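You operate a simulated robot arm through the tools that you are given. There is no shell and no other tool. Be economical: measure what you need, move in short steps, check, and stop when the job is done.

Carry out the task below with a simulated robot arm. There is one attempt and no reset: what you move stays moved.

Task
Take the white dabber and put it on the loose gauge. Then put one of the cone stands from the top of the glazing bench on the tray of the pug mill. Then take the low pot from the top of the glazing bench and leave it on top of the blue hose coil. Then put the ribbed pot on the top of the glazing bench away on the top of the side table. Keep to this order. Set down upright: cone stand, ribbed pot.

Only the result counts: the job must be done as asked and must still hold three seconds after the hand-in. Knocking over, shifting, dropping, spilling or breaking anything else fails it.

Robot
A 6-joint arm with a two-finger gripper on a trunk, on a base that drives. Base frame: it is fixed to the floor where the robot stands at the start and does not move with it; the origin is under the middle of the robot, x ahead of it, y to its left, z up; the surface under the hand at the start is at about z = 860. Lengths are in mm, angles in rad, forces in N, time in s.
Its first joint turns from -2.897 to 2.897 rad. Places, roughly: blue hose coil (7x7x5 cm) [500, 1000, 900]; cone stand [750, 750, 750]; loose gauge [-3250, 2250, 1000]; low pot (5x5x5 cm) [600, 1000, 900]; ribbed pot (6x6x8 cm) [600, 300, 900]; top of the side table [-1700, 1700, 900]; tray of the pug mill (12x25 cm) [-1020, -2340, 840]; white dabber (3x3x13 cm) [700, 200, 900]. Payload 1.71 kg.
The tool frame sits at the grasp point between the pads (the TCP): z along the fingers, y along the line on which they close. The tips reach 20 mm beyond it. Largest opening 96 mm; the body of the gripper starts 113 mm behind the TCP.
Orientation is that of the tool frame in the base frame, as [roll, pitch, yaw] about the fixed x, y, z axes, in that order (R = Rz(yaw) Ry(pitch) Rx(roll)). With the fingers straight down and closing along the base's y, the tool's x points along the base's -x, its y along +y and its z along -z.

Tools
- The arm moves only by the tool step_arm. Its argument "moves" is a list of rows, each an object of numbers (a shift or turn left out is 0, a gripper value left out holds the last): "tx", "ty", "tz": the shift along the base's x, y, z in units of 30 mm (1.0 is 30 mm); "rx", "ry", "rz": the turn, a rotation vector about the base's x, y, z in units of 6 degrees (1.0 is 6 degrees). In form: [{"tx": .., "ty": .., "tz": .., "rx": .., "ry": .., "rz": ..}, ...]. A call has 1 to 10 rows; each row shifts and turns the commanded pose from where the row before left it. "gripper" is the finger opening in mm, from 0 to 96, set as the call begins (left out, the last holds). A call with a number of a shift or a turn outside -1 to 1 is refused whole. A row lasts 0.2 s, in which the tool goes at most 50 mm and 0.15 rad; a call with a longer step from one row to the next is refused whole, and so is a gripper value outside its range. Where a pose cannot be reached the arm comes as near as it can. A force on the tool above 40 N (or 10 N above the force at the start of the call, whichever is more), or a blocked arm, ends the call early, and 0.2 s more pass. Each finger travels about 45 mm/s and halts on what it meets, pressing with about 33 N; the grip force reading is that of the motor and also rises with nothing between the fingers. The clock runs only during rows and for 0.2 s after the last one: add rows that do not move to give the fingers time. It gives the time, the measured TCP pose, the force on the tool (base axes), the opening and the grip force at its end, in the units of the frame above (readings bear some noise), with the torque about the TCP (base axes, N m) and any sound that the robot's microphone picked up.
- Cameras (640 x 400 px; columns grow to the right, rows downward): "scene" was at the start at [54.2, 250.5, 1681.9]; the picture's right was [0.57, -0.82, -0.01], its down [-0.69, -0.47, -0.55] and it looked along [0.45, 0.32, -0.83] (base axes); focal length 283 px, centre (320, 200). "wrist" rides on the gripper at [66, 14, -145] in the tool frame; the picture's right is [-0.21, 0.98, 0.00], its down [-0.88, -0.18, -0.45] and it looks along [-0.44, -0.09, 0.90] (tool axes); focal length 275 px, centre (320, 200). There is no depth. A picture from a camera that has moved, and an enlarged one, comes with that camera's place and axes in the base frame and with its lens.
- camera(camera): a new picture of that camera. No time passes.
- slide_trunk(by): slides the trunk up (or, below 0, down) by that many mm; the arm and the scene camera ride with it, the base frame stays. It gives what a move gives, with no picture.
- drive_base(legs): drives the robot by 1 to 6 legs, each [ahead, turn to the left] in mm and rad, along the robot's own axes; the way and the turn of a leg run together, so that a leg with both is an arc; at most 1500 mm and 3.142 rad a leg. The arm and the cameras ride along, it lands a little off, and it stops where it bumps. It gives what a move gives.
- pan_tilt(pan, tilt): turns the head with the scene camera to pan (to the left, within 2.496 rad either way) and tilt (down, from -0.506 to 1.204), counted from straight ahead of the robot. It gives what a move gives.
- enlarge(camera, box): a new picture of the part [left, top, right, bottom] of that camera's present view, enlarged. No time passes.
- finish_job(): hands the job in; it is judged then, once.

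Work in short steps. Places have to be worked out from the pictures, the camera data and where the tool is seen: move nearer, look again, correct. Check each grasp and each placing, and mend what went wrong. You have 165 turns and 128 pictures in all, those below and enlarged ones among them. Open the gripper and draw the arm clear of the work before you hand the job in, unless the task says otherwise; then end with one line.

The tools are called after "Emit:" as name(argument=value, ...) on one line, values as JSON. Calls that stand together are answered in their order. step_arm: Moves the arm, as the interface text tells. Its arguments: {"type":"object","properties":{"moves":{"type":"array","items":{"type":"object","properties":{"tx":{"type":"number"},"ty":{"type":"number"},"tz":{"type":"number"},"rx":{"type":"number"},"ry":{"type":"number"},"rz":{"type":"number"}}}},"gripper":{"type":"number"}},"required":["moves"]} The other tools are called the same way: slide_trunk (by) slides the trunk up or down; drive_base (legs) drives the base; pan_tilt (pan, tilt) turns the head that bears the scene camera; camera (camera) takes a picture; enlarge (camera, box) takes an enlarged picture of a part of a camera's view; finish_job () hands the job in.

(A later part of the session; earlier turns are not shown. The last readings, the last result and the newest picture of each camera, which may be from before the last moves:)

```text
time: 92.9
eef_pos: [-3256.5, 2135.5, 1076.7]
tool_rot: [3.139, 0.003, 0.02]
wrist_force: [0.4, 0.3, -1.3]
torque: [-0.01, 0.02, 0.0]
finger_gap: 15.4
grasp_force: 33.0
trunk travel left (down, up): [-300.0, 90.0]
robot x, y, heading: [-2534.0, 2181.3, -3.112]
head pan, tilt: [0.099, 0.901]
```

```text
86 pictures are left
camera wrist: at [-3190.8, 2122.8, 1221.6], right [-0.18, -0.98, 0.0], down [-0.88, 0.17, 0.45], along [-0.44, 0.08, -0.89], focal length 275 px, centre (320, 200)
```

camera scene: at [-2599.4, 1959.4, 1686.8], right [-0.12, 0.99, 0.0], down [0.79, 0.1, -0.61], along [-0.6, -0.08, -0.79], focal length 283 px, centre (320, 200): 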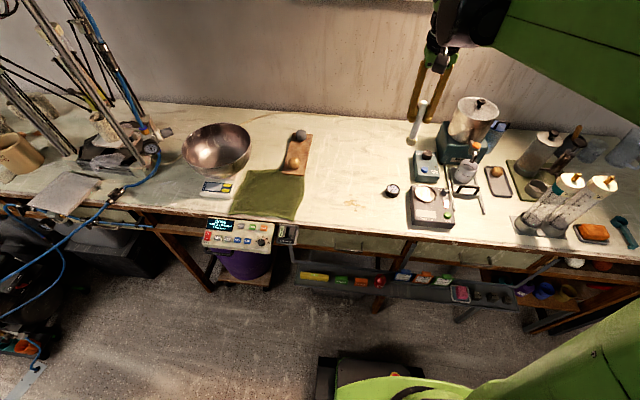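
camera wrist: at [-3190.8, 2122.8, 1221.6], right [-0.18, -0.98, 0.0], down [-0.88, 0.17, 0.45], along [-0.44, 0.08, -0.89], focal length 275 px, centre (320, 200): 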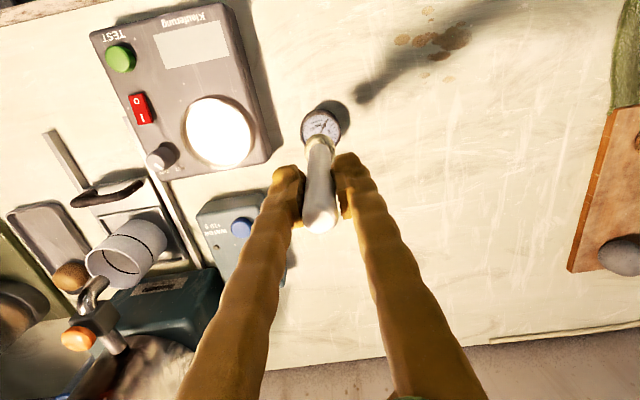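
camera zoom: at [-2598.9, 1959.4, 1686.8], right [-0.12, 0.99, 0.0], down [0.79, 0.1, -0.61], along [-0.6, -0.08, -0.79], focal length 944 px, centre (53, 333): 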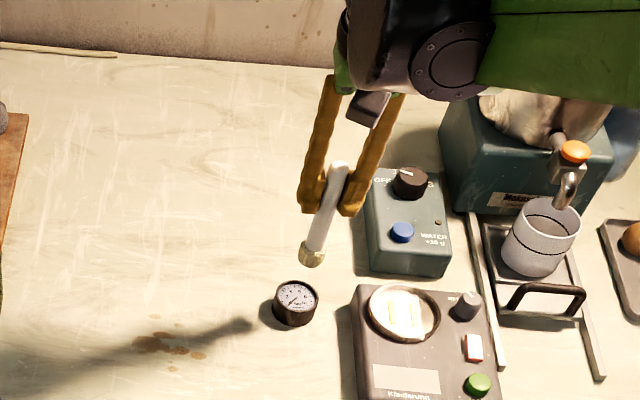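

Sponge nearly over the dial; small correction (+5 x, −5 y) and lower 30 mm.

Emit:
step_arm(moves=[{"tx": 0.15, "ty": -0.15, "tz": -0.5}, {"tz": -0.4}, {}])

Emit:
enlarge(camera="scene", box=[360, 150, 430, 220])

Emit:
enlarge(camera="wrist", box=[270, 70, 380, 240])

```text
time: 93.7
eef_pos: [-3253.0, 2129.8, 1051.0]
tool_rot: [3.138, 0.004, 0.02]
wrist_force: [-1.4, -0.5, -0.3]
torque: [0.03, 0.0, 0.04]
finger_gap: 15.2
grasp_force: 32.7
trunk travel left (down, up): [-300.0, 90.0]
robot x, y, heading: [-2531.8, 2177.5, -3.112]
head pan, tilt: [0.099, 0.901]
```

```text
5.71 times, centred on (395, 185) of scene
camera zoom: at [-2599.2, 1959.4, 1686.8], right [-0.12, 0.99, 0.0], down [0.79, 0.1, -0.61], along [-0.6, -0.08, -0.79], focal length 1618 px, centre (-109, 286)
```

zoom: 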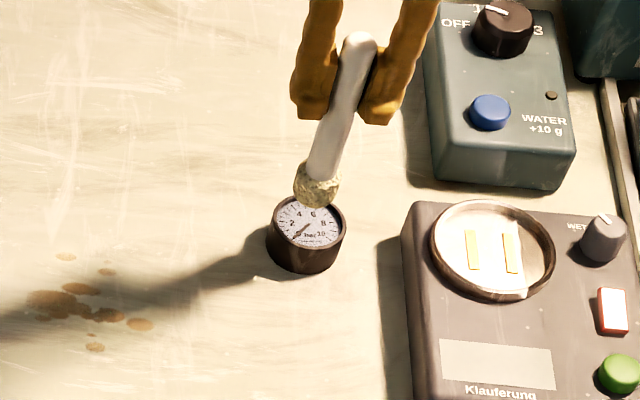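

```text
2.35 times, centred on (325, 155) of wrist
camera zoom: at [-3186.6, 2117.8, 1195.0], right [-0.18, -0.98, 0.0], down [-0.88, 0.17, 0.45], along [-0.44, 0.08, -0.89], focal length 648 px, centre (308, 306)
```

zoom: 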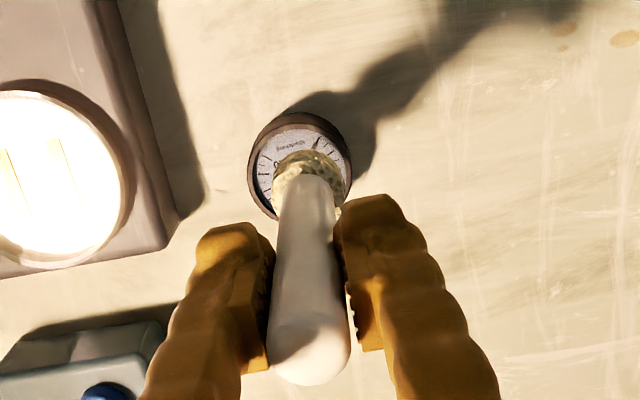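

Alignment is good within 3 mm; about 20 mm gap left. Shift +3 mm y and lower gently.

Emit:
step_arm(moves=[{"ty": 0.1, "tz": -0.2}, {"tz": -0.2}, {"tz": -0.1}, {"tz": -0.05}, {}])

Emit:
enlarge(camera="scene", box=[360, 150, 430, 220])

Emit:
enlarge(camera="wrist", box=[270, 70, 380, 240])

```text
time: 94.9
eef_pos: [-3253.8, 2133.2, 1033.7]
tool_rot: [3.136, 0.002, 0.021]
wrist_force: [0.5, -0.1, -0.4]
torque: [0.01, 0.04, 0.01]
finger_gap: 15.6
grasp_force: 33.1
trunk travel left (down, up): [-300.0, 90.0]
robot x, y, heading: [-2533.1, 2179.6, -3.118]
head pan, tilt: [0.099, 0.901]
```

```text
5.71 times, centred on (395, 185) of scene
camera zoom: at [-2599.0, 1959.5, 1686.8], right [-0.12, 0.99, 0.0], down [0.79, 0.1, -0.61], along [-0.6, -0.08, -0.79], focal length 1618 px, centre (-109, 286)
```

zoom: 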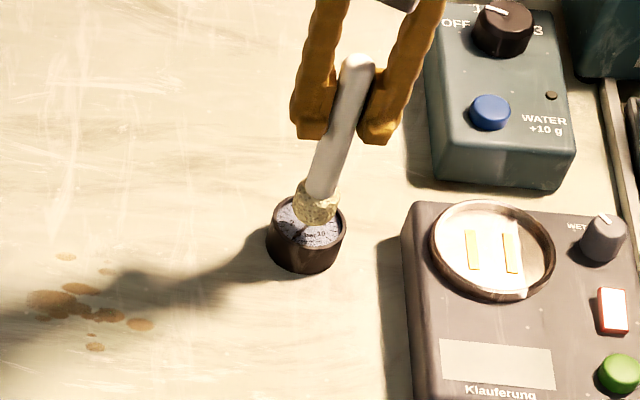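

```text
2.35 times, centred on (325, 155) of wrist
camera zoom: at [-3186.7, 2120.7, 1179.0], right [-0.18, -0.98, 0.0], down [-0.88, 0.17, 0.45], along [-0.44, 0.08, -0.89], focal length 648 px, centre (308, 306)
```

zoom: 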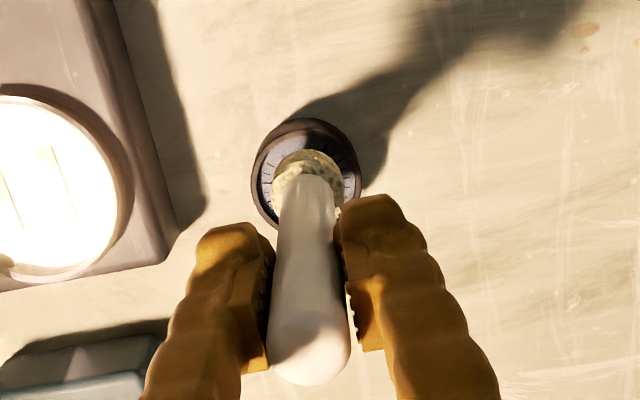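

Well centred. I keep lowering in small steps until contact.

Emit:
step_arm(moves=[{"tz": -0.13}, {"tz": -0.07}, {}])

Emit:
step_arm(moves=[{"tz": -0.07}, {}])

Emit:
enlarge(camera="scene", box=[360, 150, 430, 220])

```text
time: 95.7
eef_pos: [-3251.5, 2132.7, 1029.2]
tool_rot: [3.139, 0.004, 0.02]
wrist_force: [0.3, 0.1, 0.0]
torque: [-0.01, 0.05, -0.03]
finger_gap: 15.5
grasp_force: 32.6
trunk travel left (down, up): [-300.0, 90.0]
robot x, y, heading: [-2534.0, 2179.7, -3.116]
head pan, tilt: [0.099, 0.901]
```

```text
time: 96.3
eef_pos: [-3251.6, 2132.8, 1026.4]
tool_rot: [3.137, 0.004, 0.021]
wrist_force: [-0.5, -0.7, -1.0]
torque: [0.05, 0.0, 0.02]
finger_gap: 15.4
grasp_force: 32.8
trunk travel left (down, up): [-300.0, 90.0]
robot x, y, heading: [-2530.2, 2178.1, -3.112]
head pan, tilt: [0.099, 0.901]
```

```text
5.71 times, centred on (395, 185) of scene
camera zoom: at [-2599.1, 1959.5, 1686.8], right [-0.12, 0.99, 0.0], down [0.79, 0.1, -0.61], along [-0.6, -0.08, -0.79], focal length 1618 px, centre (-109, 286)
```

zoom: 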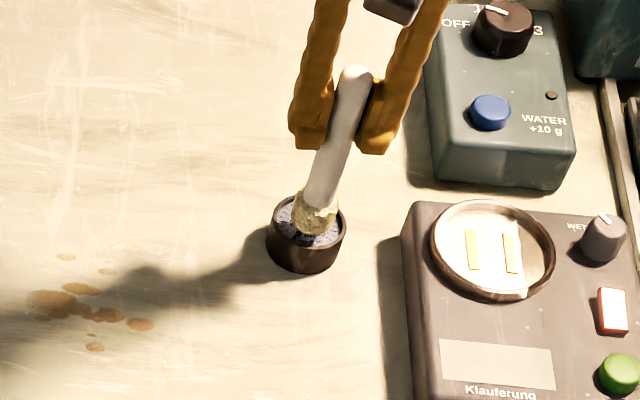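

No contact yet; continuing by 2–3 mm.

Emit:
step_arm(moves=[{"tz": -0.08}, {}])

Emit:
step_arm(moves=[{"tz": -0.07}, {}])

Emit:
step_arm(moves=[{"tz": -0.07}, {}])

Emit:
enlarge(camera="scene", box=[360, 150, 430, 220])

```text
time: 96.9
eef_pos: [-3251.9, 2133.0, 1024.9]
tool_rot: [3.137, 0.004, 0.022]
wrist_force: [-0.6, 1.1, -0.4]
torque: [-0.01, 0.0, -0.01]
finger_gap: 15.6
grasp_force: 33.0
trunk travel left (down, up): [-300.0, 90.0]
robot x, y, heading: [-2530.6, 2178.4, -3.116]
head pan, tilt: [0.099, 0.901]
```

```text
time: 97.5
eef_pos: [-3253.2, 2131.4, 1023.6]
tool_rot: [3.138, 0.004, 0.021]
wrist_force: [1.2, 0.3, -0.3]
torque: [-0.04, 0.0, 0.0]
finger_gap: 15.3
grasp_force: 33.3
trunk travel left (down, up): [-300.0, 90.0]
robot x, y, heading: [-2532.5, 2181.0, -3.11]
head pan, tilt: [0.099, 0.901]
```

```text
time: 98.1
eef_pos: [-3252.3, 2133.6, 1021.3]
tool_rot: [3.138, 0.002, 0.021]
wrist_force: [-0.4, -0.5, -0.4]
torque: [-0.01, 0.02, -0.02]
finger_gap: 15.4
grasp_force: 33.7
trunk travel left (down, up): [-300.0, 90.0]
robot x, y, heading: [-2528.5, 2181.1, -3.115]
head pan, tilt: [0.099, 0.901]
```

```text
5.71 times, centred on (395, 185) of scene
camera zoom: at [-2599.1, 1959.5, 1686.8], right [-0.12, 0.99, 0.0], down [0.79, 0.1, -0.61], along [-0.6, -0.08, -0.79], focal length 1618 px, centre (-109, 286)
```

zoom: 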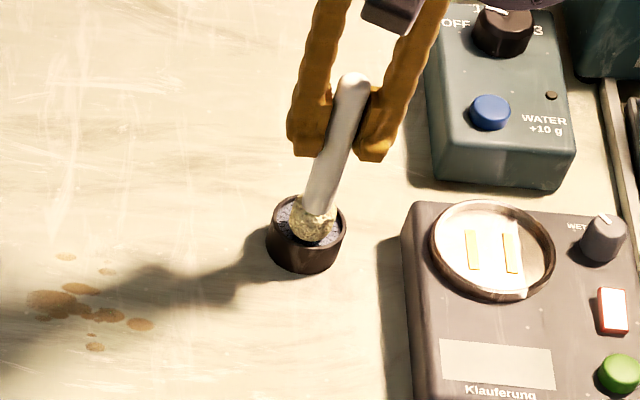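

Emit:
step_arm(moves=[{"tz": -0.07}, {}])

Emit:
step_arm(moves=[{"tz": -0.07}, {}])

```text
time: 98.7
eef_pos: [-3251.1, 2132.0, 1017.7]
tool_rot: [3.138, 0.005, 0.022]
wrist_force: [-1.6, -0.1, 14.6]
torque: [-0.02, 0.3, -0.02]
finger_gap: 15.1
grasp_force: 32.8
trunk travel left (down, up): [-300.0, 90.0]
robot x, y, heading: [-2535.5, 2180.5, -3.116]
head pan, tilt: [0.099, 0.901]
```

```text
time: 99.3
eef_pos: [-3252.2, 2131.4, 1016.6]
tool_rot: [3.137, 0.005, 0.021]
wrist_force: [1.8, -0.4, 24.9]
torque: [-0.02, 0.01, -0.01]
finger_gap: 15.5
grasp_force: 33.4
trunk travel left (down, up): [-300.0, 90.0]
robot x, y, heading: [-2532.0, 2177.5, -3.118]
head pan, tilt: [0.099, 0.901]
```

Contact (25 N). I ease off ~2 mm and open slowly.

Emit:
step_arm(moves=[{"tz": 0.08}, {}])

Emit:
step_arm(moves=[{}, {}, {}], gripper=30)

Emit:
enlarge(camera="scene", box=[360, 150, 430, 220])

Emit:
camera(camera="wrist")

```text
time: 99.9
eef_pos: [-3253.2, 2133.1, 1017.9]
tool_rot: [3.139, 0.003, 0.021]
wrist_force: [-0.2, -0.9, -0.1]
torque: [0.03, -0.06, -0.04]
finger_gap: 15.2
grasp_force: 33.3
trunk travel left (down, up): [-300.0, 90.0]
robot x, y, heading: [-2532.2, 2178.4, -3.119]
head pan, tilt: [0.099, 0.901]
```

```text
time: 100.7
eef_pos: [-3252.4, 2133.3, 1018.3]
tool_rot: [3.137, 0.002, 0.021]
wrist_force: [0.6, 0.3, -0.2]
torque: [0.05, 0.0, 0.02]
finger_gap: 30.2
grasp_force: 0.2
trunk travel left (down, up): [-300.0, 90.0]
robot x, y, heading: [-2534.1, 2179.2, -3.117]
head pan, tilt: [0.099, 0.901]
```

```text
5.71 times, centred on (395, 185) of scene
camera zoom: at [-2599.0, 1959.5, 1686.8], right [-0.12, 0.99, 0.0], down [0.79, 0.1, -0.61], along [-0.6, -0.08, -0.79], focal length 1618 px, centre (-109, 286)
```

zoom: 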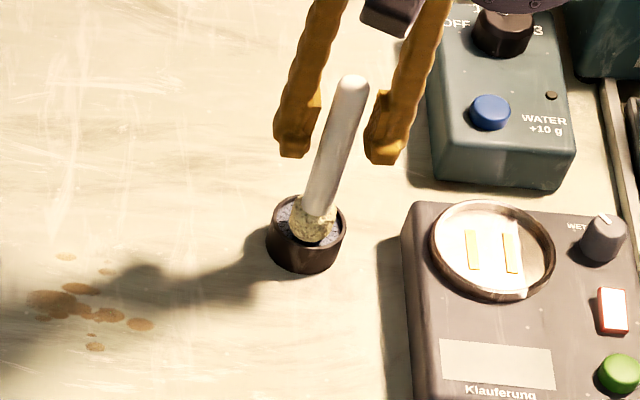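

```text
78 pictures are left
camera wrist: at [-3186.4, 2121.4, 1163.3], right [-0.18, -0.98, 0.0], down [-0.88, 0.17, 0.45], along [-0.44, 0.08, -0.89], focal length 275 px, centre (320, 200)
```

wrist: 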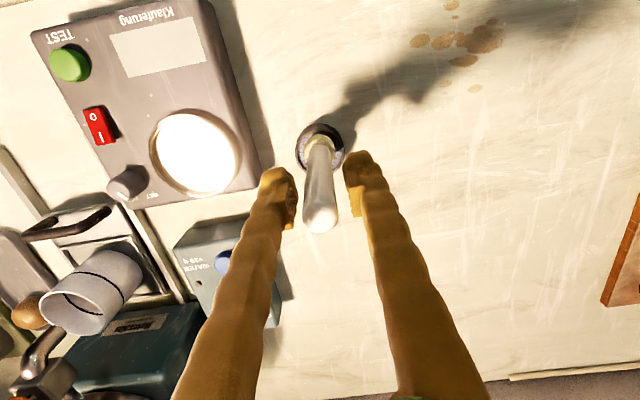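

It stands on the dial. I open more, rise, and retract.

Emit:
step_arm(moves=[{}, {}, {"tz": 0.5}, {"tz": 1}, {"tz": 1}, {"tz": 1}, {"tz": 1}, {"tz": 1}, {"tz": 1}, {"tx": 1}], gripper=56)

Emit:
step_arm(moves=[{"tx": 1}, {"tx": 1}, {"tx": 1}, {"tx": 1}, {"tx": 1}, {"tx": 1}, {"tx": 1}, {"tx": 1}, {"tx": 1}, {"tx": 1}])

Emit:
camera(camera="scene")

```text
time: 102.9
eef_pos: [-3223.2, 2132.2, 1212.3]
tool_rot: [3.138, 0.004, 0.021]
wrist_force: [-0.5, -0.2, -0.6]
torque: [0.02, 0.0, -0.02]
finger_gap: 56.2
grasp_force: 0.1
trunk travel left (down, up): [-300.0, 90.0]
robot x, y, heading: [-2538.6, 2182.5, -3.115]
head pan, tilt: [0.099, 0.901]
```

```text
time: 105.1
eef_pos: [-2921.2, 2134.0, 1214.0]
tool_rot: [3.138, 0.005, 0.024]
wrist_force: [0.2, -0.1, -0.6]
torque: [0.03, 0.05, -0.03]
finger_gap: 56.3
grasp_force: 0.1
trunk travel left (down, up): [-300.0, 90.0]
robot x, y, heading: [-2531.7, 2175.6, -3.113]
head pan, tilt: [0.099, 0.901]
```

```text
77 pictures are left
camera scene: at [-2595.5, 1959.5, 1686.9], right [-0.12, 0.99, 0.0], down [0.79, 0.1, -0.61], along [-0.61, -0.08, -0.79], focal length 283 px, centre (320, 200)
```

scene: 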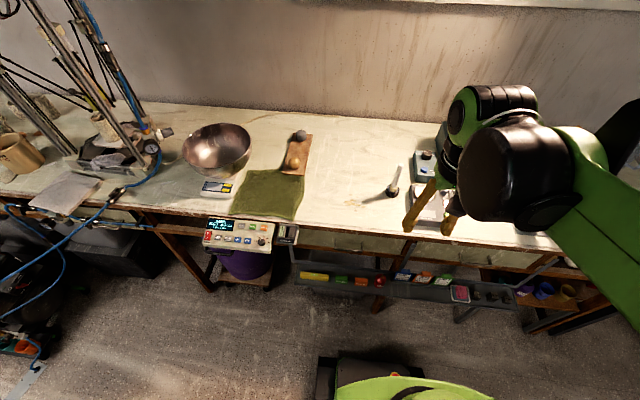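

The dabber stands on the gauge. Before leaving I look back at the side table from this side.

Emit:
pan_tilt(pan=2.45, tilt=0.75)

Emit:
camera(camera="scene")

```text
time: 107.3
eef_pos: [-2923.5, 2133.8, 1214.8]
tool_rot: [3.138, 0.004, 0.021]
wrist_force: [-1.1, -0.4, 0.5]
torque: [-0.01, 0.0, 0.02]
finger_gap: 56.1
grasp_force: 0.1
trunk travel left (down, up): [-300.0, 90.0]
robot x, y, heading: [-2530.8, 2175.6, -3.113]
head pan, tilt: [2.45, 0.75]
```

```text
76 pictures are left
camera scene: at [-2458.7, 1917.7, 1700.9], right [-0.62, -0.79, -0.01], down [-0.52, 0.42, -0.74], along [0.59, -0.45, -0.67], focal length 283 px, centre (320, 200)
```

scene: 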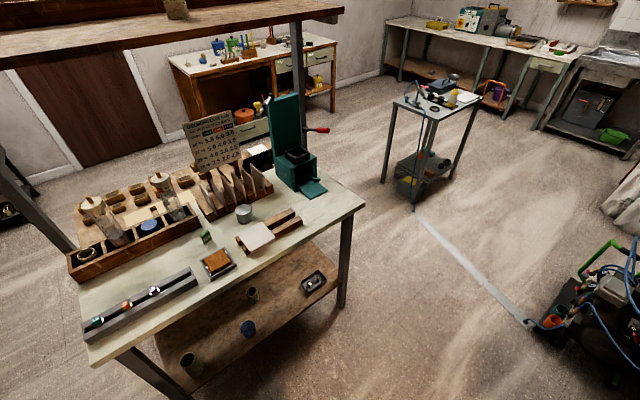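

Useful: free area on the side table near (−1800,1400), reachable from the west. Now I drive back toward the glazing bench.

Emit:
drive_base(legs=[[0, 1.542], [486, 0], [0, 0.386], [982, 0]])

```text
time: 124.9
eef_pos: [-2003.4, 453.7, 1213.9]
tool_rot: [3.137, 0.003, 1.948]
wrist_force: [0.2, 0.2, 0.4]
torque: [0.02, 0.01, 0.01]
finger_gap: 55.9
grasp_force: 0.1
trunk travel left (down, up): [-300.0, 90.0]
robot x, y, heading: [-2183.9, 804.0, -1.19]
head pan, tilt: [2.45, 0.75]
```

Emit:
drive_base(legs=[[0, 1.145], [1500, 0], [0, 0.045], [600, 0]])

Emit:
pan_tilt(pan=0.3, tilt=0.95)

Emit:
camera(camera="scene")

Emit:
camera(camera="wrist")

```text
time: 144.1
eef_pos: [320.2, 762.1, 1210.4]
tool_rot: [3.139, -0.006, 3.128]
wrist_force: [1.4, 0.1, 0.1]
torque: [-0.05, 0.16, -0.02]
finger_gap: 56.0
grasp_force: 0.0
trunk travel left (down, up): [-300.0, 90.0]
robot x, y, heading: [-83.2, 730.2, -0.005]
head pan, tilt: [2.45, 0.75]
stopped in leg 4: the robot was blocked; the commanded pose is now the measured one
```

```text
time: 146.1
eef_pos: [313.4, 761.3, 1211.0]
tool_rot: [3.138, -0.001, 3.129]
wrist_force: [-0.1, -0.3, -0.2]
torque: [-0.02, 0.03, 0.01]
finger_gap: 56.2
grasp_force: 0.2
trunk travel left (down, up): [-300.0, 90.0]
robot x, y, heading: [-83.0, 726.3, -0.013]
head pan, tilt: [0.3, 0.949]
```

```text
75 pictures are left
camera scene: at [-68.1, 960.1, 1684.5], right [0.29, -0.96, 0.0], down [-0.77, -0.23, -0.59], along [0.57, 0.17, -0.8], focal length 283 px, centre (320, 200)
```

scene: 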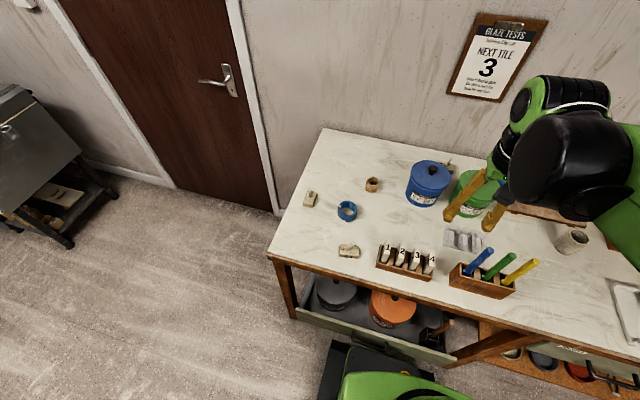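

```text
74 pictures are left
camera wrist: at [247.7, 776.2, 1356.8], right [0.22, 0.98, 0.0], down [0.87, -0.2, 0.44], along [0.43, -0.09, -0.9], focal length 275 px, centre (320, 200)
```

wrist: 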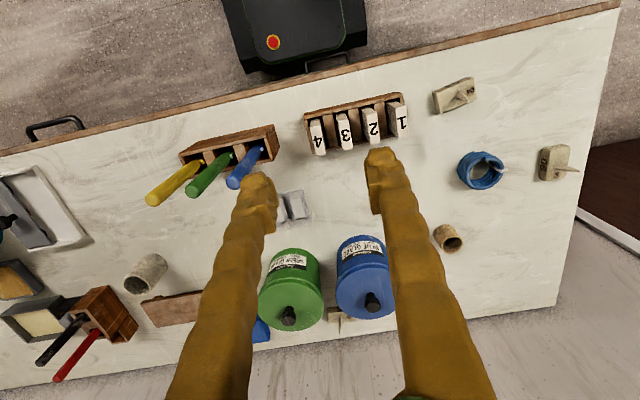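

The base bumped the open drawer front; I back off 60 mm. Then I look closely at the cone stand near (345,987).

Emit:
drive_base(legs=[[-60, 0]])

Emit:
step_arm(moves=[{"ty": 1}, {"ty": 1}, {"ty": 1}, {"ty": 1}, {"ty": 1}, {"ty": 1}, {"tz": -1}, {"tz": -1}, {"tz": -1, "tx": 0.5}, {}], gripper=80)

Emit:
camera(camera="wrist")

Emit:
enlarge(camera="scene", box=[270, 120, 450, 290])

```text
time: 147.2
eef_pos: [260.7, 763.1, 1210.1]
tool_rot: [3.138, -0.005, 3.129]
wrist_force: [-2.7, 0.8, 2.0]
torque: [-0.01, -0.43, -0.03]
finger_gap: 56.1
grasp_force: 0.1
trunk travel left (down, up): [-300.0, 90.0]
robot x, y, heading: [-141.6, 730.3, -0.01]
head pan, tilt: [0.3, 0.949]
```

```text
time: 149.3
eef_pos: [262.7, 943.8, 1123.6]
tool_rot: [3.138, 0.007, 3.128]
wrist_force: [-2.9, 0.6, 0.6]
torque: [-0.06, -0.35, 0.0]
finger_gap: 80.1
grasp_force: 0.1
trunk travel left (down, up): [-300.0, 90.0]
robot x, y, heading: [-145.1, 727.5, -0.008]
head pan, tilt: [0.3, 0.949]
```

```text
73 pictures are left
camera wrist: at [195.6, 958.3, 1267.9], right [0.22, 0.98, 0.0], down [0.87, -0.2, 0.45], along [0.44, -0.09, -0.89], focal length 275 px, centre (320, 200)
```

wrist: 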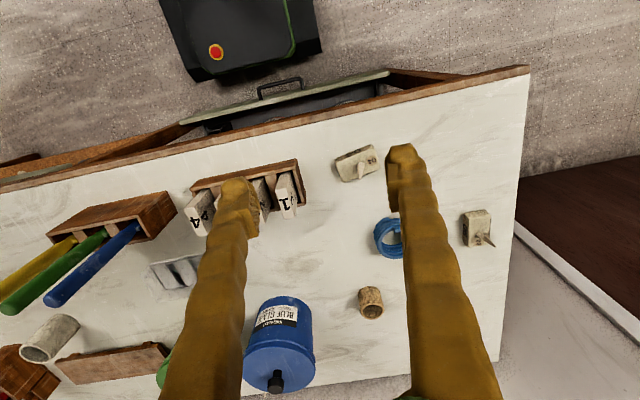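

```text
2.35 times, centred on (360, 205) of scene
camera zoom: at [-82.5, 960.9, 1683.5], right [0.29, -0.96, 0.0], down [-0.79, -0.23, -0.57], along [0.55, 0.17, -0.82], focal length 666 px, centre (226, 188)
```

zoom: 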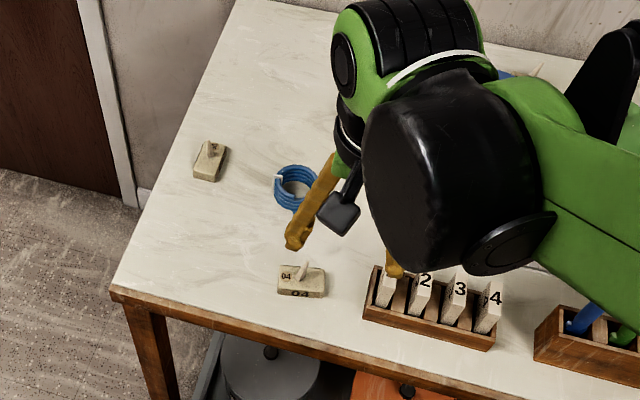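

Cone stand "04" centre ≈ (340,985), long axis yaw ≈ +0.17 from y. I rotate to match, move over it and lower to z≈960.

Emit:
step_arm(moves=[{"tx": 1, "ty": 0.7, "rz": 1}, {"tx": 1, "ty": 0.67, "rz": 0.6}, {"tx": 0.57}, {"tz": -1}, {"tz": -1}, {"tz": -1}, {"tz": -1}, {"tz": -1}, {}], gripper=90)

Emit:
camera(camera="wrist")

```text
time: 151.3
eef_pos: [346.5, 983.9, 968.6]
tool_rot: [3.136, 0.001, -2.989]
wrist_force: [0.2, 0.3, 0.4]
torque: [-0.08, -0.09, -0.01]
finger_gap: 90.2
grasp_force: 0.1
trunk travel left (down, up): [-300.0, 90.0]
robot x, y, heading: [-142.0, 733.2, -0.009]
head pan, tilt: [0.3, 0.949]
```

```text
71 pictures are left
camera wrist: at [279.7, 986.7, 1114.3], right [0.05, 1.0, 0.0], down [0.9, -0.05, 0.44], along [0.44, -0.02, -0.9], focal length 275 px, centre (320, 200)
```

wrist: 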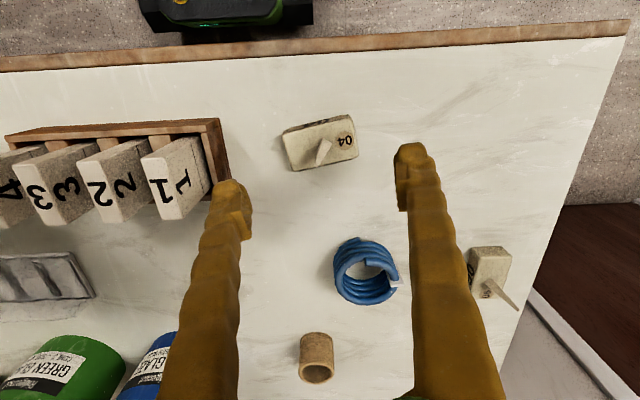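

Aligned; I correct −9 mm x, and lower to z≈888.

Emit:
step_arm(moves=[{"tx": -0.3, "ty": 0.07}, {"tz": -1}, {"tz": -0.8}, {"tz": -0.6}, {"tz": -0.3}, {}])

Emit:
camera(camera="wrist")

```text
time: 152.8
eef_pos: [330.8, 985.3, 892.3]
tool_rot: [3.137, 0.005, -2.987]
wrist_force: [0.3, 0.3, -0.9]
torque: [-0.02, 0.06, 0.0]
finger_gap: 89.8
grasp_force: 0.1
trunk travel left (down, up): [-300.0, 90.0]
robot x, y, heading: [-140.3, 733.4, -0.01]
head pan, tilt: [0.3, 0.949]
```

```text
70 pictures are left
camera wrist: at [262.7, 988.5, 1037.3], right [0.05, 1.0, 0.01], down [0.89, -0.05, 0.45], along [0.45, -0.02, -0.89], focal length 275 px, centre (320, 200)
```

wrist: 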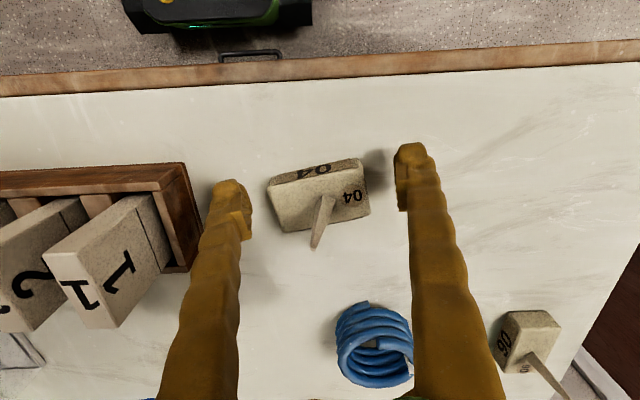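

Fingers straddle the block; I shift +7 mm x, lower 4 mm and close.

Emit:
step_arm(moves=[{"tx": 0.22, "tz": -0.13}, {}])

Emit:
step_arm(moves=[{}, {}, {}, {}], gripper=0)

Emit:
camera(camera="wrist")

```text
time: 153.3
eef_pos: [335.5, 984.9, 888.9]
tool_rot: [3.139, 0.007, -2.986]
wrist_force: [0.5, -0.4, -0.1]
torque: [0.01, 0.0, 0.04]
finger_gap: 89.8
grasp_force: 0.0
trunk travel left (down, up): [-300.0, 90.0]
robot x, y, heading: [-141.2, 729.5, -0.009]
head pan, tilt: [0.3, 0.949]
```

```text
time: 154.3
eef_pos: [336.0, 986.5, 888.8]
tool_rot: [3.139, 0.007, -2.986]
wrist_force: [0.6, -0.1, 0.0]
torque: [0.01, 0.01, -0.01]
finger_gap: 60.6
grasp_force: 32.8
trunk travel left (down, up): [-300.0, 90.0]
robot x, y, heading: [-143.1, 729.1, -0.009]
head pan, tilt: [0.3, 0.949]
```

```text
69 pictures are left
camera wrist: at [268.1, 988.3, 1033.8], right [0.05, 1.0, 0.01], down [0.89, -0.05, 0.45], along [0.45, -0.02, -0.89], focal length 275 px, centre (320, 200)
```

wrist: 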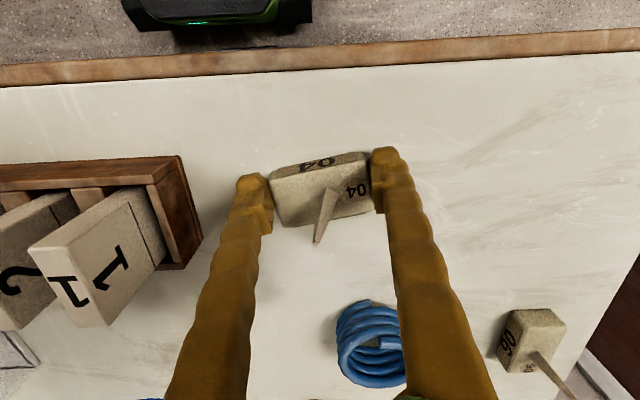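

Gripped at 60.6 mm. I lift straight up and bring the arm in front of the robot.

Emit:
step_arm(moves=[{"tz": 0.5}, {"tz": 1}, {"tz": 1}, {"tz": 1}, {"tz": 1}, {"tz": 1}, {"tz": 1}, {"tz": 1}, {"tz": 1}, {"tz": 1}])

Emit:
step_arm(moves=[{"tz": 1}, {"ty": -1}, {"ty": -1}, {"ty": -1}, {"ty": -1}, {"ty": -1}, {"ty": -1}, {"ty": -1, "rz": -0.8}, {"rz": -0.8}, {}])

Emit:
camera(camera="wrist")

```text
time: 156.6
eef_pos: [337.1, 985.5, 1174.9]
tool_rot: [3.139, 0.006, -2.986]
wrist_force: [-0.1, -1.0, -1.0]
torque: [-0.03, -0.01, 0.0]
finger_gap: 60.4
grasp_force: 33.0
trunk travel left (down, up): [-300.0, 90.0]
robot x, y, heading: [-141.0, 730.3, -0.01]
head pan, tilt: [0.3, 0.949]
```

```text
time: 158.8
eef_pos: [336.4, 776.9, 1203.0]
tool_rot: [3.138, 0.006, 3.128]
wrist_force: [0.2, -0.3, -1.1]
torque: [0.01, 0.02, 0.01]
finger_gap: 60.5
grasp_force: 33.5
trunk travel left (down, up): [-300.0, 90.0]
robot x, y, heading: [-141.3, 727.5, -0.006]
head pan, tilt: [0.3, 0.949]
```

```text
68 pictures are left
camera wrist: at [270.3, 791.0, 1348.3], right [0.22, 0.98, 0.0], down [0.87, -0.2, 0.45], along [0.44, -0.09, -0.89], focal length 275 px, centre (320, 200)
```

wrist: 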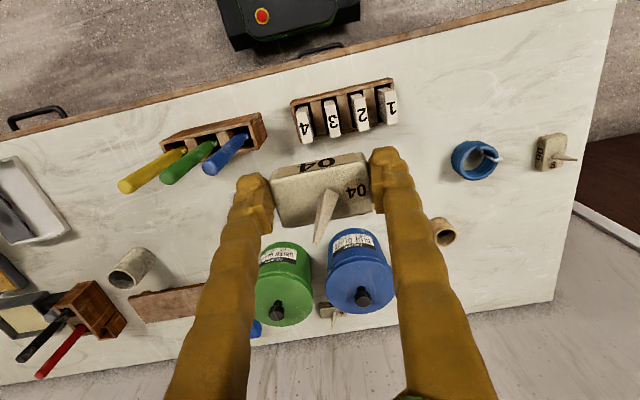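

Cone stand held. I back off and drive south to see the pug mill.

Emit:
drive_base(legs=[[-360, 0], [0, -1.565], [1100, 0]])

Emit:
pan_tilt(pan=-0.25, tilt=0.45)

Emit:
camera(camera="scene")

```text
time: 174.9
eef_pos: [-480.1, -848.9, 1203.7]
tool_rot: [3.139, 0.008, 1.551]
wrist_force: [0.3, 0.8, 0.2]
torque: [0.02, -0.02, -0.01]
finger_gap: 60.3
grasp_force: 32.9
trunk travel left (down, up): [-300.0, 90.0]
robot x, y, heading: [-521.7, -369.4, -1.594]
head pan, tilt: [0.3, 0.949]
```

```text
time: 175.9
eef_pos: [-480.3, -831.1, 1211.1]
tool_rot: [3.139, 0.023, 1.548]
wrist_force: [0.5, 1.5, 0.2]
torque: [-0.16, 0.01, -0.03]
finger_gap: 60.6
grasp_force: 32.8
trunk travel left (down, up): [-300.0, 90.0]
robot x, y, heading: [-524.2, -370.2, -1.592]
head pan, tilt: [-0.25, 0.45]
```

```text
67 pictures are left
camera scene: at [-336.6, -454.5, 1725.1], right [-0.96, 0.26, 0.0], down [0.12, 0.43, -0.89], along [-0.24, -0.86, -0.45], focal length 283 px, centre (320, 200)
```

scene: 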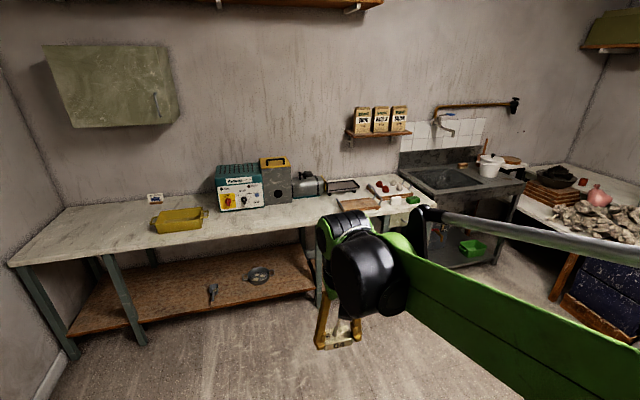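

Emit:
enlarge(camera="scene", box=[200, 140, 430, 225])

```text
2.78 times, centred on (315, 182) of scene
camera zoom: at [-336.6, -454.5, 1725.1], right [-0.96, 0.26, 0.0], down [0.12, 0.43, -0.89], along [-0.24, -0.86, -0.45], focal length 788 px, centre (334, 249)
```

zoom: 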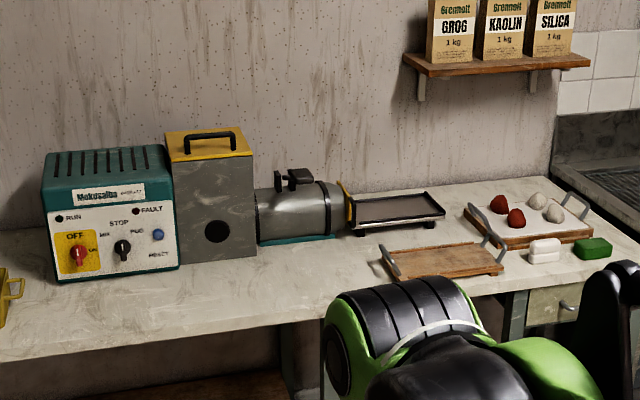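

The tray is at about (−1030,−2345), long side along x. I drive to stand at (−1020,−1560) facing it.

Emit:
drive_base(legs=[[0, -0.374], [1280, 0], [0, 0.39]])

Emit:
pan_tilt(pan=0.0, tilt=0.8)

Emit:
camera(camera="scene")

Emit:
camera(camera="wrist")

```text
time: 188.0
eef_pos: [-967.5, -2014.0, 1208.4]
tool_rot: [3.138, 0.023, 1.56]
wrist_force: [0.3, -0.3, -1.3]
torque: [-0.02, 0.01, 0.0]
finger_gap: 60.8
grasp_force: 33.0
trunk travel left (down, up): [-300.0, 90.0]
robot x, y, heading: [-1014.7, -1552.5, -1.578]
head pan, tilt: [-0.25, 0.45]
```

```text
time: 188.8
eef_pos: [-967.9, -2005.0, 1212.9]
tool_rot: [3.138, 0.03, 1.56]
wrist_force: [0.2, 1.8, -0.2]
torque: [-0.12, 0.02, 0.01]
finger_gap: 60.4
grasp_force: 33.0
trunk travel left (down, up): [-300.0, 90.0]
robot x, y, heading: [-1012.5, -1552.2, -1.576]
head pan, tilt: [0.0, 0.799]
```

```text
65 pictures are left
camera scene: at [-807.2, -1616.7, 1695.3], right [-1.0, 0.01, 0.0], down [0.01, 0.72, -0.69], along [-0.01, -0.69, -0.72], focal length 283 px, centre (320, 200)
```

scene: 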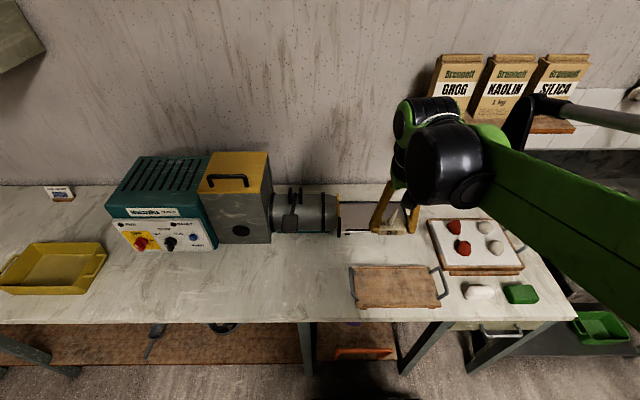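

```text
64 pictures are left
camera wrist: at [-954.7, -1934.8, 1356.7], right [0.98, -0.22, 0.01], down [-0.2, -0.86, 0.47], along [-0.09, -0.46, -0.88], focal length 275 px, centre (320, 200)
```

wrist: 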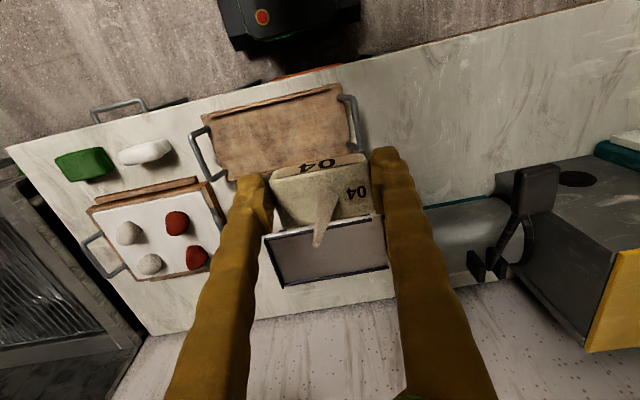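

Tray centre ≈ (−1018,−2343). I move over it at height, then descend partway.

Emit:
step_arm(moves=[{"ty": -1, "tx": -0.5}, {"ty": -1, "tx": -0.5}, {"ty": -1, "tx": -0.5}, {"ty": -1}, {"ty": -1}, {"ty": -1}, {"ty": -1}, {"ty": -1}, {"ty": -1}, {"ty": -1}])

Emit:
step_arm(moves=[{"ty": -0.8}, {"tz": -1}, {"tz": -1}, {"tz": -1}, {"tz": -1}, {"tz": -1}, {"tz": -1}, {}])

Emit:
camera(camera="wrist")

Emit:
enlarge(camera="scene", box=[300, 130, 460, 260])

```text
time: 191.0
eef_pos: [-1012.2, -2297.9, 1216.2]
tool_rot: [3.138, 0.035, 1.56]
wrist_force: [0.3, -0.4, -0.5]
torque: [-0.02, 0.02, -0.03]
finger_gap: 60.6
grasp_force: 32.7
trunk travel left (down, up): [-300.0, 90.0]
robot x, y, heading: [-1017.4, -1553.0, -1.578]
head pan, tilt: [0.0, 0.799]
```

```text
time: 192.8
eef_pos: [-1013.5, -2322.5, 1037.3]
tool_rot: [3.138, 0.034, 1.56]
wrist_force: [0.1, -0.7, -1.6]
torque: [0.04, -0.01, 0.03]
finger_gap: 60.5
grasp_force: 33.1
trunk travel left (down, up): [-300.0, 90.0]
robot x, y, heading: [-1014.6, -1556.0, -1.579]
head pan, tilt: [0.0, 0.799]
```

```text
63 pictures are left
camera wrist: at [-999.0, -2251.4, 1179.7], right [0.98, -0.22, 0.01], down [-0.2, -0.86, 0.47], along [-0.09, -0.47, -0.88], focal length 275 px, centre (320, 200)
```

wrist: 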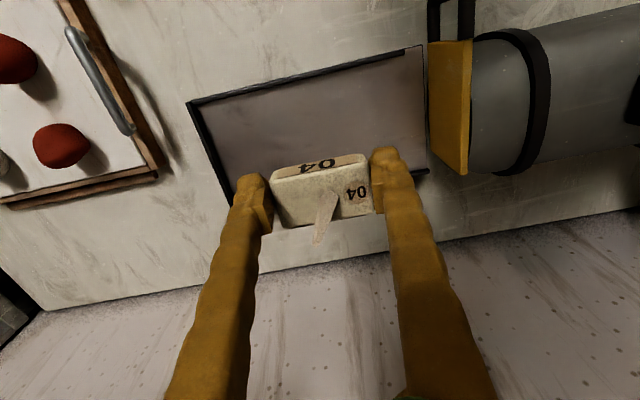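

```text
3.08 times, centred on (380, 195) of scene
camera zoom: at [-807.3, -1633.1, 1694.6], right [-1.0, 0.01, 0.0], down [0.01, 0.73, -0.69], along [0.0, -0.69, -0.73], focal length 871 px, centre (135, 215)
```

zoom: 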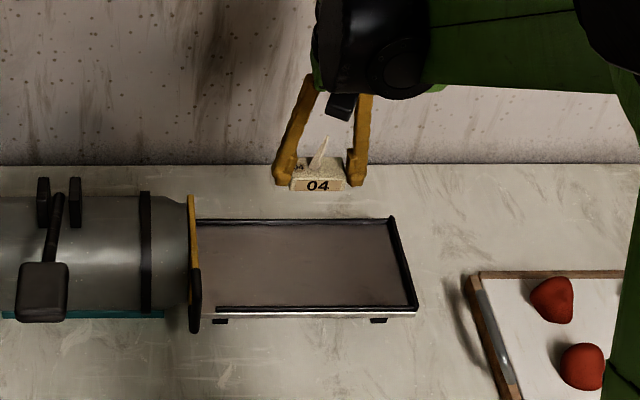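

I correct position (−7,−18) and tilt, and lower to z≈900.

Emit:
step_arm(moves=[{"tx": -0.25, "ty": -0.6, "rx": 0.32}, {"tz": -1}, {"tz": -1}, {"tz": -1}, {"tz": -1}, {"tz": -0.5}, {}])

Emit:
enlarge(camera="scene", box=[300, 130, 460, 260])

```text
time: 194.4
eef_pos: [-1022.3, -2340.1, 899.8]
tool_rot: [3.138, 0.003, 1.56]
wrist_force: [-1.2, 0.8, -0.2]
torque: [0.02, 0.02, 0.0]
finger_gap: 60.7
grasp_force: 33.1
trunk travel left (down, up): [-300.0, 90.0]
robot x, y, heading: [-1016.5, -1554.7, -1.577]
head pan, tilt: [0.0, 0.799]
```

```text
3.08 times, centred on (380, 195) of scene
camera zoom: at [-807.3, -1632.9, 1694.6], right [-1.0, 0.01, 0.0], down [0.01, 0.73, -0.69], along [0.0, -0.69, -0.73], focal length 871 px, centre (135, 215)
```

zoom: 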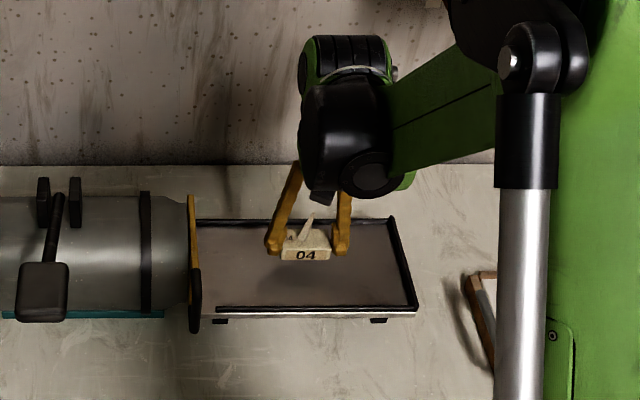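

Over the tray. I lower stepwise until contact.

Emit:
step_arm(moves=[{"tz": -0.4}, {"tz": -0.3}, {}])

Emit:
step_arm(moves=[{"tz": -0.15}, {}])

Emit:
enlarge(camera="scene", box=[330, 170, 430, 240])

```text
time: 195.2
eef_pos: [-1021.4, -2339.3, 879.2]
tool_rot: [3.138, 0.002, 1.56]
wrist_force: [-0.2, -0.4, -1.6]
torque: [0.01, 0.04, -0.03]
finger_gap: 60.4
grasp_force: 32.6
trunk travel left (down, up): [-300.0, 90.0]
robot x, y, heading: [-1013.0, -1552.6, -1.581]
head pan, tilt: [0.0, 0.799]
```

```text
time: 195.8
eef_pos: [-1021.9, -2338.0, 875.3]
tool_rot: [3.138, 0.002, 1.56]
wrist_force: [-0.1, 0.1, -0.5]
torque: [0.0, -0.01, 0.02]
finger_gap: 60.5
grasp_force: 33.3
trunk travel left (down, up): [-300.0, 90.0]
robot x, y, heading: [-1015.7, -1554.0, -1.58]
head pan, tilt: [0.0, 0.799]
```

```text
5.71 times, centred on (380, 205) of scene
camera zoom: at [-807.4, -1632.9, 1694.6], right [-1.0, 0.01, 0.0], down [0.01, 0.73, -0.69], along [0.0, -0.69, -0.73], focal length 1618 px, centre (-23, 171)
```

zoom: 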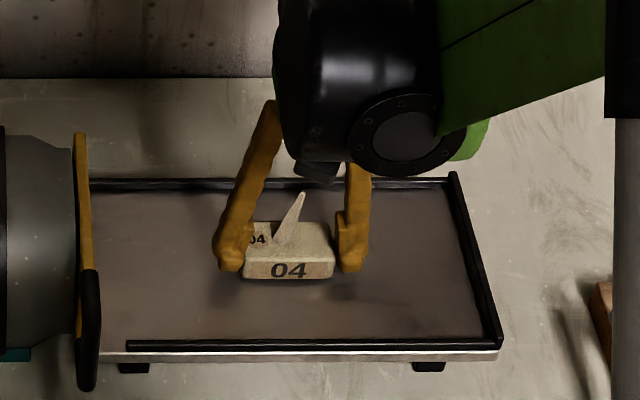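

Emit:
step_arm(moves=[{"tz": -0.2}, {}])

Emit:
step_arm(moves=[{"tz": -0.15}, {}])

Emit:
step_arm(moves=[{"tz": -0.15}, {}])

Emit:
enlarge(camera="scene", box=[330, 170, 430, 240])

```text
time: 196.4
eef_pos: [-1020.6, -2337.5, 870.9]
tool_rot: [3.137, 0.004, 1.561]
wrist_force: [-0.5, -3.8, 25.4]
torque: [-0.08, 0.05, 0.01]
finger_gap: 60.6
grasp_force: 32.8
trunk travel left (down, up): [-300.0, 90.0]
robot x, y, heading: [-1022.1, -1552.9, -1.577]
head pan, tilt: [0.0, 0.799]
```

```text
time: 197.0
eef_pos: [-1021.5, -2336.2, 866.1]
tool_rot: [3.137, 0.003, 1.559]
wrist_force: [0.9, 0.4, 30.3]
torque: [-0.02, 0.02, 0.02]
finger_gap: 60.9
grasp_force: 33.2
trunk travel left (down, up): [-300.0, 90.0]
robot x, y, heading: [-1017.1, -1553.1, -1.581]
head pan, tilt: [0.0, 0.799]
```

```text
time: 197.6
eef_pos: [-1022.3, -2337.3, 861.6]
tool_rot: [3.137, 0.004, 1.559]
wrist_force: [-0.5, 3.6, 39.7]
torque: [0.01, 0.29, 0.05]
finger_gap: 61.5
grasp_force: 33.4
trunk travel left (down, up): [-300.0, 90.0]
robot x, y, heading: [-1015.8, -1556.2, -1.574]
head pan, tilt: [0.0, 0.799]
```

```text
5.71 times, centred on (380, 205) of scene
camera zoom: at [-807.3, -1629.4, 1694.9], right [-1.0, 0.01, 0.0], down [0.01, 0.73, -0.69], along [0.0, -0.69, -0.73], focal length 1618 px, centre (-23, 171)
```

zoom: 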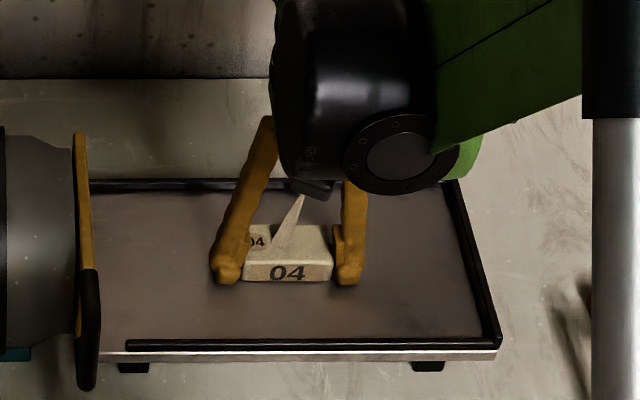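

Block is down on the tray (it slid slightly in the fingers). I ease up 3 mm and open.

Emit:
step_arm(moves=[{"tz": 0.12}, {}])

Emit:
step_arm(moves=[{}, {}, {}, {}], gripper=90)

Emit:
step_arm(moves=[{"tz": 0.5}, {"tz": 1}, {"tz": 1}, {"tz": 1}, {"tz": 1}, {"tz": 1}, {"tz": 1}, {"tz": 1}, {"tz": 1}, {"tz": 1}])

Emit:
camera(camera="scene")

```text
time: 198.2
eef_pos: [-1022.4, -2339.5, 863.9]
tool_rot: [3.138, 0.004, 1.56]
wrist_force: [-0.2, -0.4, -0.8]
torque: [-0.02, -0.01, 0.01]
finger_gap: 61.3
grasp_force: 33.3
trunk travel left (down, up): [-300.0, 90.0]
robot x, y, heading: [-1016.0, -1553.6, -1.581]
head pan, tilt: [0.0, 0.799]
```

```text
time: 199.2
eef_pos: [-1022.1, -2339.4, 864.0]
tool_rot: [3.138, 0.002, 1.56]
wrist_force: [-0.6, 0.2, 0.0]
torque: [0.01, 0.0, -0.04]
finger_gap: 90.0
grasp_force: 0.1
trunk travel left (down, up): [-300.0, 90.0]
robot x, y, heading: [-1016.9, -1548.2, -1.579]
head pan, tilt: [0.0, 0.799]
```

```text
time: 201.4
eef_pos: [-1018.1, -2339.4, 1149.1]
tool_rot: [3.139, 0.001, 1.561]
wrist_force: [1.2, 0.1, 1.1]
torque: [0.03, -0.01, 0.01]
finger_gap: 90.3
grasp_force: 0.0
trunk travel left (down, up): [-300.0, 90.0]
robot x, y, heading: [-1018.1, -1556.3, -1.58]
head pan, tilt: [0.0, 0.799]
```

```text
58 pictures are left
camera scene: at [-807.4, -1632.6, 1694.7], right [-1.0, 0.01, 0.0], down [0.01, 0.73, -0.69], along [0.0, -0.69, -0.73], focal length 283 px, centre (320, 200)
```

scene: 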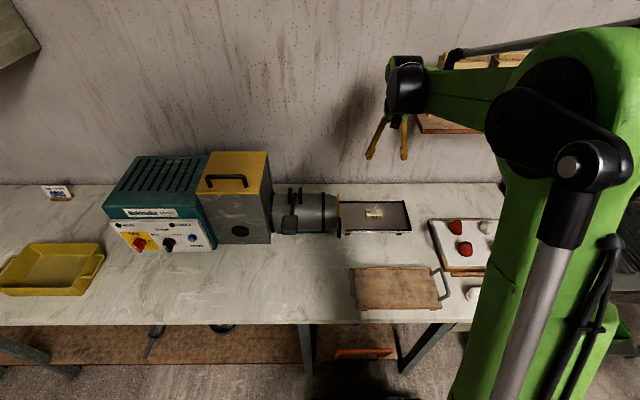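

Cone stand is upright on the tray. I retract and drive back to the glazing bench.

Emit:
step_arm(moves=[{"ty": 1, "tz": 1}, {"ty": 1, "tz": 1}, {"ty": 1}, {"ty": 1}, {"ty": 1}, {"ty": 1}, {"ty": 1}, {"ty": 1}, {"ty": 1}, {"ty": 1}], gripper=80)

Emit:
drive_base(legs=[[-250, 0], [0, 2.662], [1060, 0]])

```text
time: 203.6
eef_pos: [-1021.3, -2038.0, 1208.9]
tool_rot: [3.138, 0.002, 1.56]
wrist_force: [0.3, -0.1, 0.2]
torque: [-0.01, -0.01, 0.02]
finger_gap: 79.8
grasp_force: 0.0
trunk travel left (down, up): [-300.0, 90.0]
robot x, y, heading: [-1017.7, -1552.6, -1.579]
head pan, tilt: [0.0, 0.799]
```

```text
time: 222.8
eef_pos: [-414.1, 108.5, 1209.0]
tool_rot: [3.137, 0.002, -1.97]
wrist_force: [-0.2, 0.0, 0.2]
torque: [0.03, -0.01, 0.0]
finger_gap: 79.9
grasp_force: 0.1
trunk travel left (down, up): [-300.0, 90.0]
robot x, y, heading: [-603.6, -336.6, 1.176]
head pan, tilt: [0.0, 0.799]
```

Emit:
drive_base(legs=[[0, 0.298], [1082, 0], [0, -1.474]])

```text
time: 237.2
eef_pos: [-20.5, 730.1, 1213.9]
tool_rot: [3.139, 0.015, 3.138]
wrist_force: [-0.5, -1.1, -0.5]
torque: [-0.01, -0.01, -0.04]
finger_gap: 79.9
grasp_force: 0.0
trunk travel left (down, up): [-300.0, 90.0]
robot x, y, heading: [-488.4, 735.4, 0.0]
head pan, tilt: [0.0, 0.799]
```

Emit:
drive_base(legs=[[343, 0]])

Emit:
step_arm(moves=[{"ty": 1, "tx": 0.5}, {"ty": 1, "tx": 0.5}, {"ty": 1, "tx": 0.5}, {"ty": 1, "tx": 0.5}, {"ty": 1, "tx": 0.5}, {"ty": 1, "tx": 0.5}, {"ty": 1}, {"tz": -1}, {}])

Emit:
camera(camera="wrist")

```text
time: 240.1
eef_pos: [279.9, 727.4, 1229.5]
tool_rot: [3.14, 0.049, 3.132]
wrist_force: [-1.3, -0.8, 0.8]
torque: [-0.01, -0.15, -0.01]
finger_gap: 79.9
grasp_force: 0.1
trunk travel left (down, up): [-300.0, 90.0]
robot x, y, heading: [-146.4, 733.4, -0.006]
head pan, tilt: [0.0, 0.799]
```

```text
time: 242.1
eef_pos: [393.8, 940.5, 1191.4]
tool_rot: [3.138, 0.031, 3.133]
wrist_force: [0.0, 0.1, -0.6]
torque: [-0.01, 0.01, 0.03]
finger_gap: 79.9
grasp_force: 0.1
trunk travel left (down, up): [-300.0, 90.0]
robot x, y, heading: [-145.0, 735.9, -0.003]
head pan, tilt: [0.0, 0.799]
```

```text
57 pictures are left
camera wrist: at [323.8, 953.5, 1334.3], right [0.22, 0.98, 0.01], down [0.86, -0.19, 0.47], along [0.46, -0.09, -0.88], focal length 275 px, centre (320, 200)
```

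wrist: 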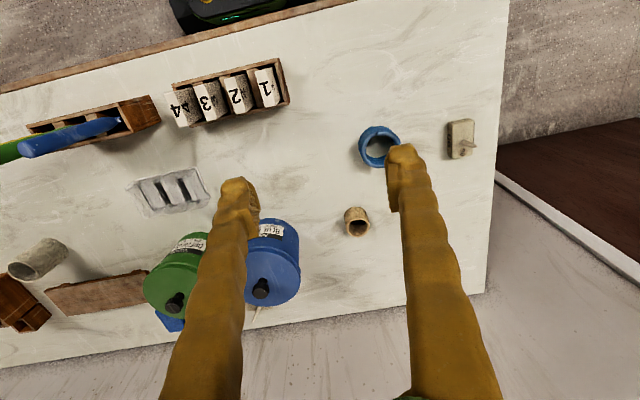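

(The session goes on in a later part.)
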